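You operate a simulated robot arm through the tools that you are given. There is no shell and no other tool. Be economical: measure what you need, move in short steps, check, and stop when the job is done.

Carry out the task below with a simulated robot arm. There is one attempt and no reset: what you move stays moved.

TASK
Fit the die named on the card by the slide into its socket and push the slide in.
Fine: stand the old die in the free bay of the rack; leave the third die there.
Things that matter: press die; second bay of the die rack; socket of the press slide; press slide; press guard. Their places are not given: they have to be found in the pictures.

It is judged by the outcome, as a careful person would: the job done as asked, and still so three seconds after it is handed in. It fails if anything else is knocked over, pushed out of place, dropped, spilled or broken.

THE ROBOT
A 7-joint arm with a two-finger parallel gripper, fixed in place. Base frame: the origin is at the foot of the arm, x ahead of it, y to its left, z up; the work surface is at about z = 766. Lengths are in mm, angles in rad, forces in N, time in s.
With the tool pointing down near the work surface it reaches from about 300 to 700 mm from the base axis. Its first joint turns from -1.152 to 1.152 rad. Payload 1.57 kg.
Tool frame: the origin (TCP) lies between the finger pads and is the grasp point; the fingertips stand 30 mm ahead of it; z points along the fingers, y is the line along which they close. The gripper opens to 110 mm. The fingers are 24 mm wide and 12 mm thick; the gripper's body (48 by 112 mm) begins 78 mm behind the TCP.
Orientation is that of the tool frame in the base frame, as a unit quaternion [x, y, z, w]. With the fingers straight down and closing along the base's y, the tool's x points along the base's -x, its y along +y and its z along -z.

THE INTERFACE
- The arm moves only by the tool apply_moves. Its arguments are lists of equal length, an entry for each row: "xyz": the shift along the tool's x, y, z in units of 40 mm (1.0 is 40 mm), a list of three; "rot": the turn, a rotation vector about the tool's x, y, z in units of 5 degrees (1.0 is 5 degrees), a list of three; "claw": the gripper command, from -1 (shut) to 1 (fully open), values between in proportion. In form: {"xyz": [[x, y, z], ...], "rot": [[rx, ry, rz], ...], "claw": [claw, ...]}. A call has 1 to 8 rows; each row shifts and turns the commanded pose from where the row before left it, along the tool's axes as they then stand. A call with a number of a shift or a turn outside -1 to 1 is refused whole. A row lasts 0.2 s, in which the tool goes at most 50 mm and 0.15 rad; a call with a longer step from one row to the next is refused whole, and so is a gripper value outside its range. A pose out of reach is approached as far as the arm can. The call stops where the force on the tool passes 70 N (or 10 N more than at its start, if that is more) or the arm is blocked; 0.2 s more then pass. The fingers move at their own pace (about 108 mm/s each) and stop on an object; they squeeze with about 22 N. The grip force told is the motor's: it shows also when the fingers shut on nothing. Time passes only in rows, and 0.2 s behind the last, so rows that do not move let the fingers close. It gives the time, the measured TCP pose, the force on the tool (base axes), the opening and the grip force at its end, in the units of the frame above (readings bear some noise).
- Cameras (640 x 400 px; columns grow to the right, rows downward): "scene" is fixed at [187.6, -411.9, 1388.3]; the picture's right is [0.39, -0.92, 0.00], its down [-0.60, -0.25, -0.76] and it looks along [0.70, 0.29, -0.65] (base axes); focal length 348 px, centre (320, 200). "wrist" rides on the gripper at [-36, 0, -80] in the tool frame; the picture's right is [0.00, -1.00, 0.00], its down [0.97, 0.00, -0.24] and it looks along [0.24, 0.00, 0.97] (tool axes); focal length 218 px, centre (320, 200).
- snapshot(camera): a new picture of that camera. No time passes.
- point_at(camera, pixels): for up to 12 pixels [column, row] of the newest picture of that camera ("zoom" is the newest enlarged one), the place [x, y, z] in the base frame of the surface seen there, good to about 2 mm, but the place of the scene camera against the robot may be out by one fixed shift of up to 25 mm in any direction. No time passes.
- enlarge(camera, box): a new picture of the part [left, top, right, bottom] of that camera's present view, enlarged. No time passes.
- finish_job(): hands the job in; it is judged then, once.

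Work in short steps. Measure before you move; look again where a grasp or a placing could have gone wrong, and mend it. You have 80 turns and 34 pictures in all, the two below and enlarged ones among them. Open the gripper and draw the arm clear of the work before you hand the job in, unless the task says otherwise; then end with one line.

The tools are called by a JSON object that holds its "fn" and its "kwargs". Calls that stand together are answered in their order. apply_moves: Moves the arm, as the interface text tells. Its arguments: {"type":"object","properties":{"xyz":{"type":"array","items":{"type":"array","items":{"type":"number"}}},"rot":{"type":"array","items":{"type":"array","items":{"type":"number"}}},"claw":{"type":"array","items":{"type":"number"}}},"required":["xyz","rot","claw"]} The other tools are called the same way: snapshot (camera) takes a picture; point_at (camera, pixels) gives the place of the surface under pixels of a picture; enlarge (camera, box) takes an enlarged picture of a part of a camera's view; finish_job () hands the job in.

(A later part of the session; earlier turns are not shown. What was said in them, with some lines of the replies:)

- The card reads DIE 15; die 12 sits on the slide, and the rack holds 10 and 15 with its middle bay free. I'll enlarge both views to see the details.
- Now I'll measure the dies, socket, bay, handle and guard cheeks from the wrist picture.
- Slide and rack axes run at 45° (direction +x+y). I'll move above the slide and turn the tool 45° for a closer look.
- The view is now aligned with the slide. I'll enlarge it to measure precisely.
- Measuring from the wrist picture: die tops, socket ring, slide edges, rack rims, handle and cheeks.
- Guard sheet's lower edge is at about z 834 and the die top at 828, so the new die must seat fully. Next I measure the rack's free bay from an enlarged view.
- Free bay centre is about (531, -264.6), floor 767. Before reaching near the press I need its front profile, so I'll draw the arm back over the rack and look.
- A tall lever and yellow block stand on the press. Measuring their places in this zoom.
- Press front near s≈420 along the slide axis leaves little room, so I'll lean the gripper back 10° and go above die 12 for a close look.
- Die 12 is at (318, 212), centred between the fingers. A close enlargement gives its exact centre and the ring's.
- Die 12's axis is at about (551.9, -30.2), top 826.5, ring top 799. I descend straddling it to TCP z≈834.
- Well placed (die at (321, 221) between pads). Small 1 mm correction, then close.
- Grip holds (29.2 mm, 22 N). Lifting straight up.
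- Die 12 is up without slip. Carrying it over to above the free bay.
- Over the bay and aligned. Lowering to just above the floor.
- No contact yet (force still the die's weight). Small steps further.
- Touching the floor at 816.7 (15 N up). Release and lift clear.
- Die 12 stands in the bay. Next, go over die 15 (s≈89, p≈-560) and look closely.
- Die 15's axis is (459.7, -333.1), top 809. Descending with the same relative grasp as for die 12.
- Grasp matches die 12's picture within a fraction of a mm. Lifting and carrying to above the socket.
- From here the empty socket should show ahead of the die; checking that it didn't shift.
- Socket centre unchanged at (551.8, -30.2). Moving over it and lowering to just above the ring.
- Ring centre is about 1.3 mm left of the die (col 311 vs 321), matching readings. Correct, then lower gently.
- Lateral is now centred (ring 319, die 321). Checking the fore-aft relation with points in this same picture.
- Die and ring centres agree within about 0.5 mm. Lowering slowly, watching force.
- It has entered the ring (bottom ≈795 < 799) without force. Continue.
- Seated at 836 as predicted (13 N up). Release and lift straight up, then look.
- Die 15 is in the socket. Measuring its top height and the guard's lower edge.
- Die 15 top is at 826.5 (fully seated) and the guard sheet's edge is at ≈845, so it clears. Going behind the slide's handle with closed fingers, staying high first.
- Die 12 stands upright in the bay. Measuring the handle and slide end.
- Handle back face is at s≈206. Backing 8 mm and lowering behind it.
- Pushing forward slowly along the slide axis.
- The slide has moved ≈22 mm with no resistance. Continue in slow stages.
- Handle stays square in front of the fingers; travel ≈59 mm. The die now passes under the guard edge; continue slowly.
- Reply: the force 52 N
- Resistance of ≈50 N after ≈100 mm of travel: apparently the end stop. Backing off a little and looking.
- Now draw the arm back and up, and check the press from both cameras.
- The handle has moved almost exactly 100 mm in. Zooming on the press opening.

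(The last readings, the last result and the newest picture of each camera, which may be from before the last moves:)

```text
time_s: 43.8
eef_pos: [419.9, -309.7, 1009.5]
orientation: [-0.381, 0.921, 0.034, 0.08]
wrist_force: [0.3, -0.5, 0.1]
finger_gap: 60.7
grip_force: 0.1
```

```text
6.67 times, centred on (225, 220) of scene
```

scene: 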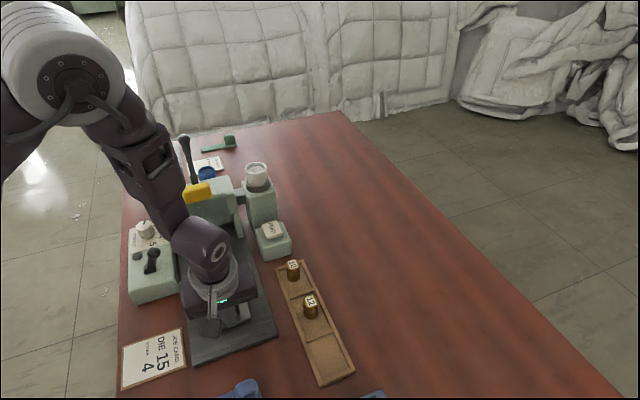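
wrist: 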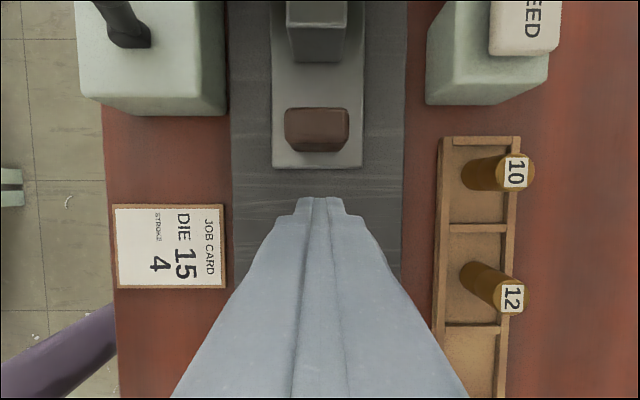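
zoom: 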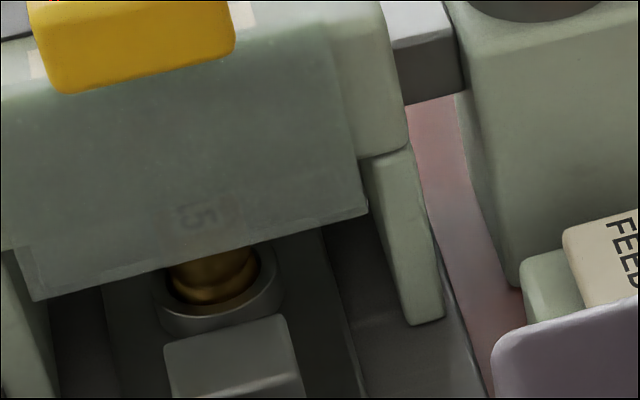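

Die 15 stands in the socket behind the guard. The slide is against its stop after 100 mm of travel. Die 12 was upright in the middle bay in the last wrist view, die 10 is untouched, and the arm is clear with the gripper open.

{"fn": "finish_job", "kwargs": {}}

```text
The job is handed in.
```

Die 15 is fitted in the socket and the slide is pushed in to its stop. Old die 12 stands in the rack's free bay, and die 10 was left where it was.
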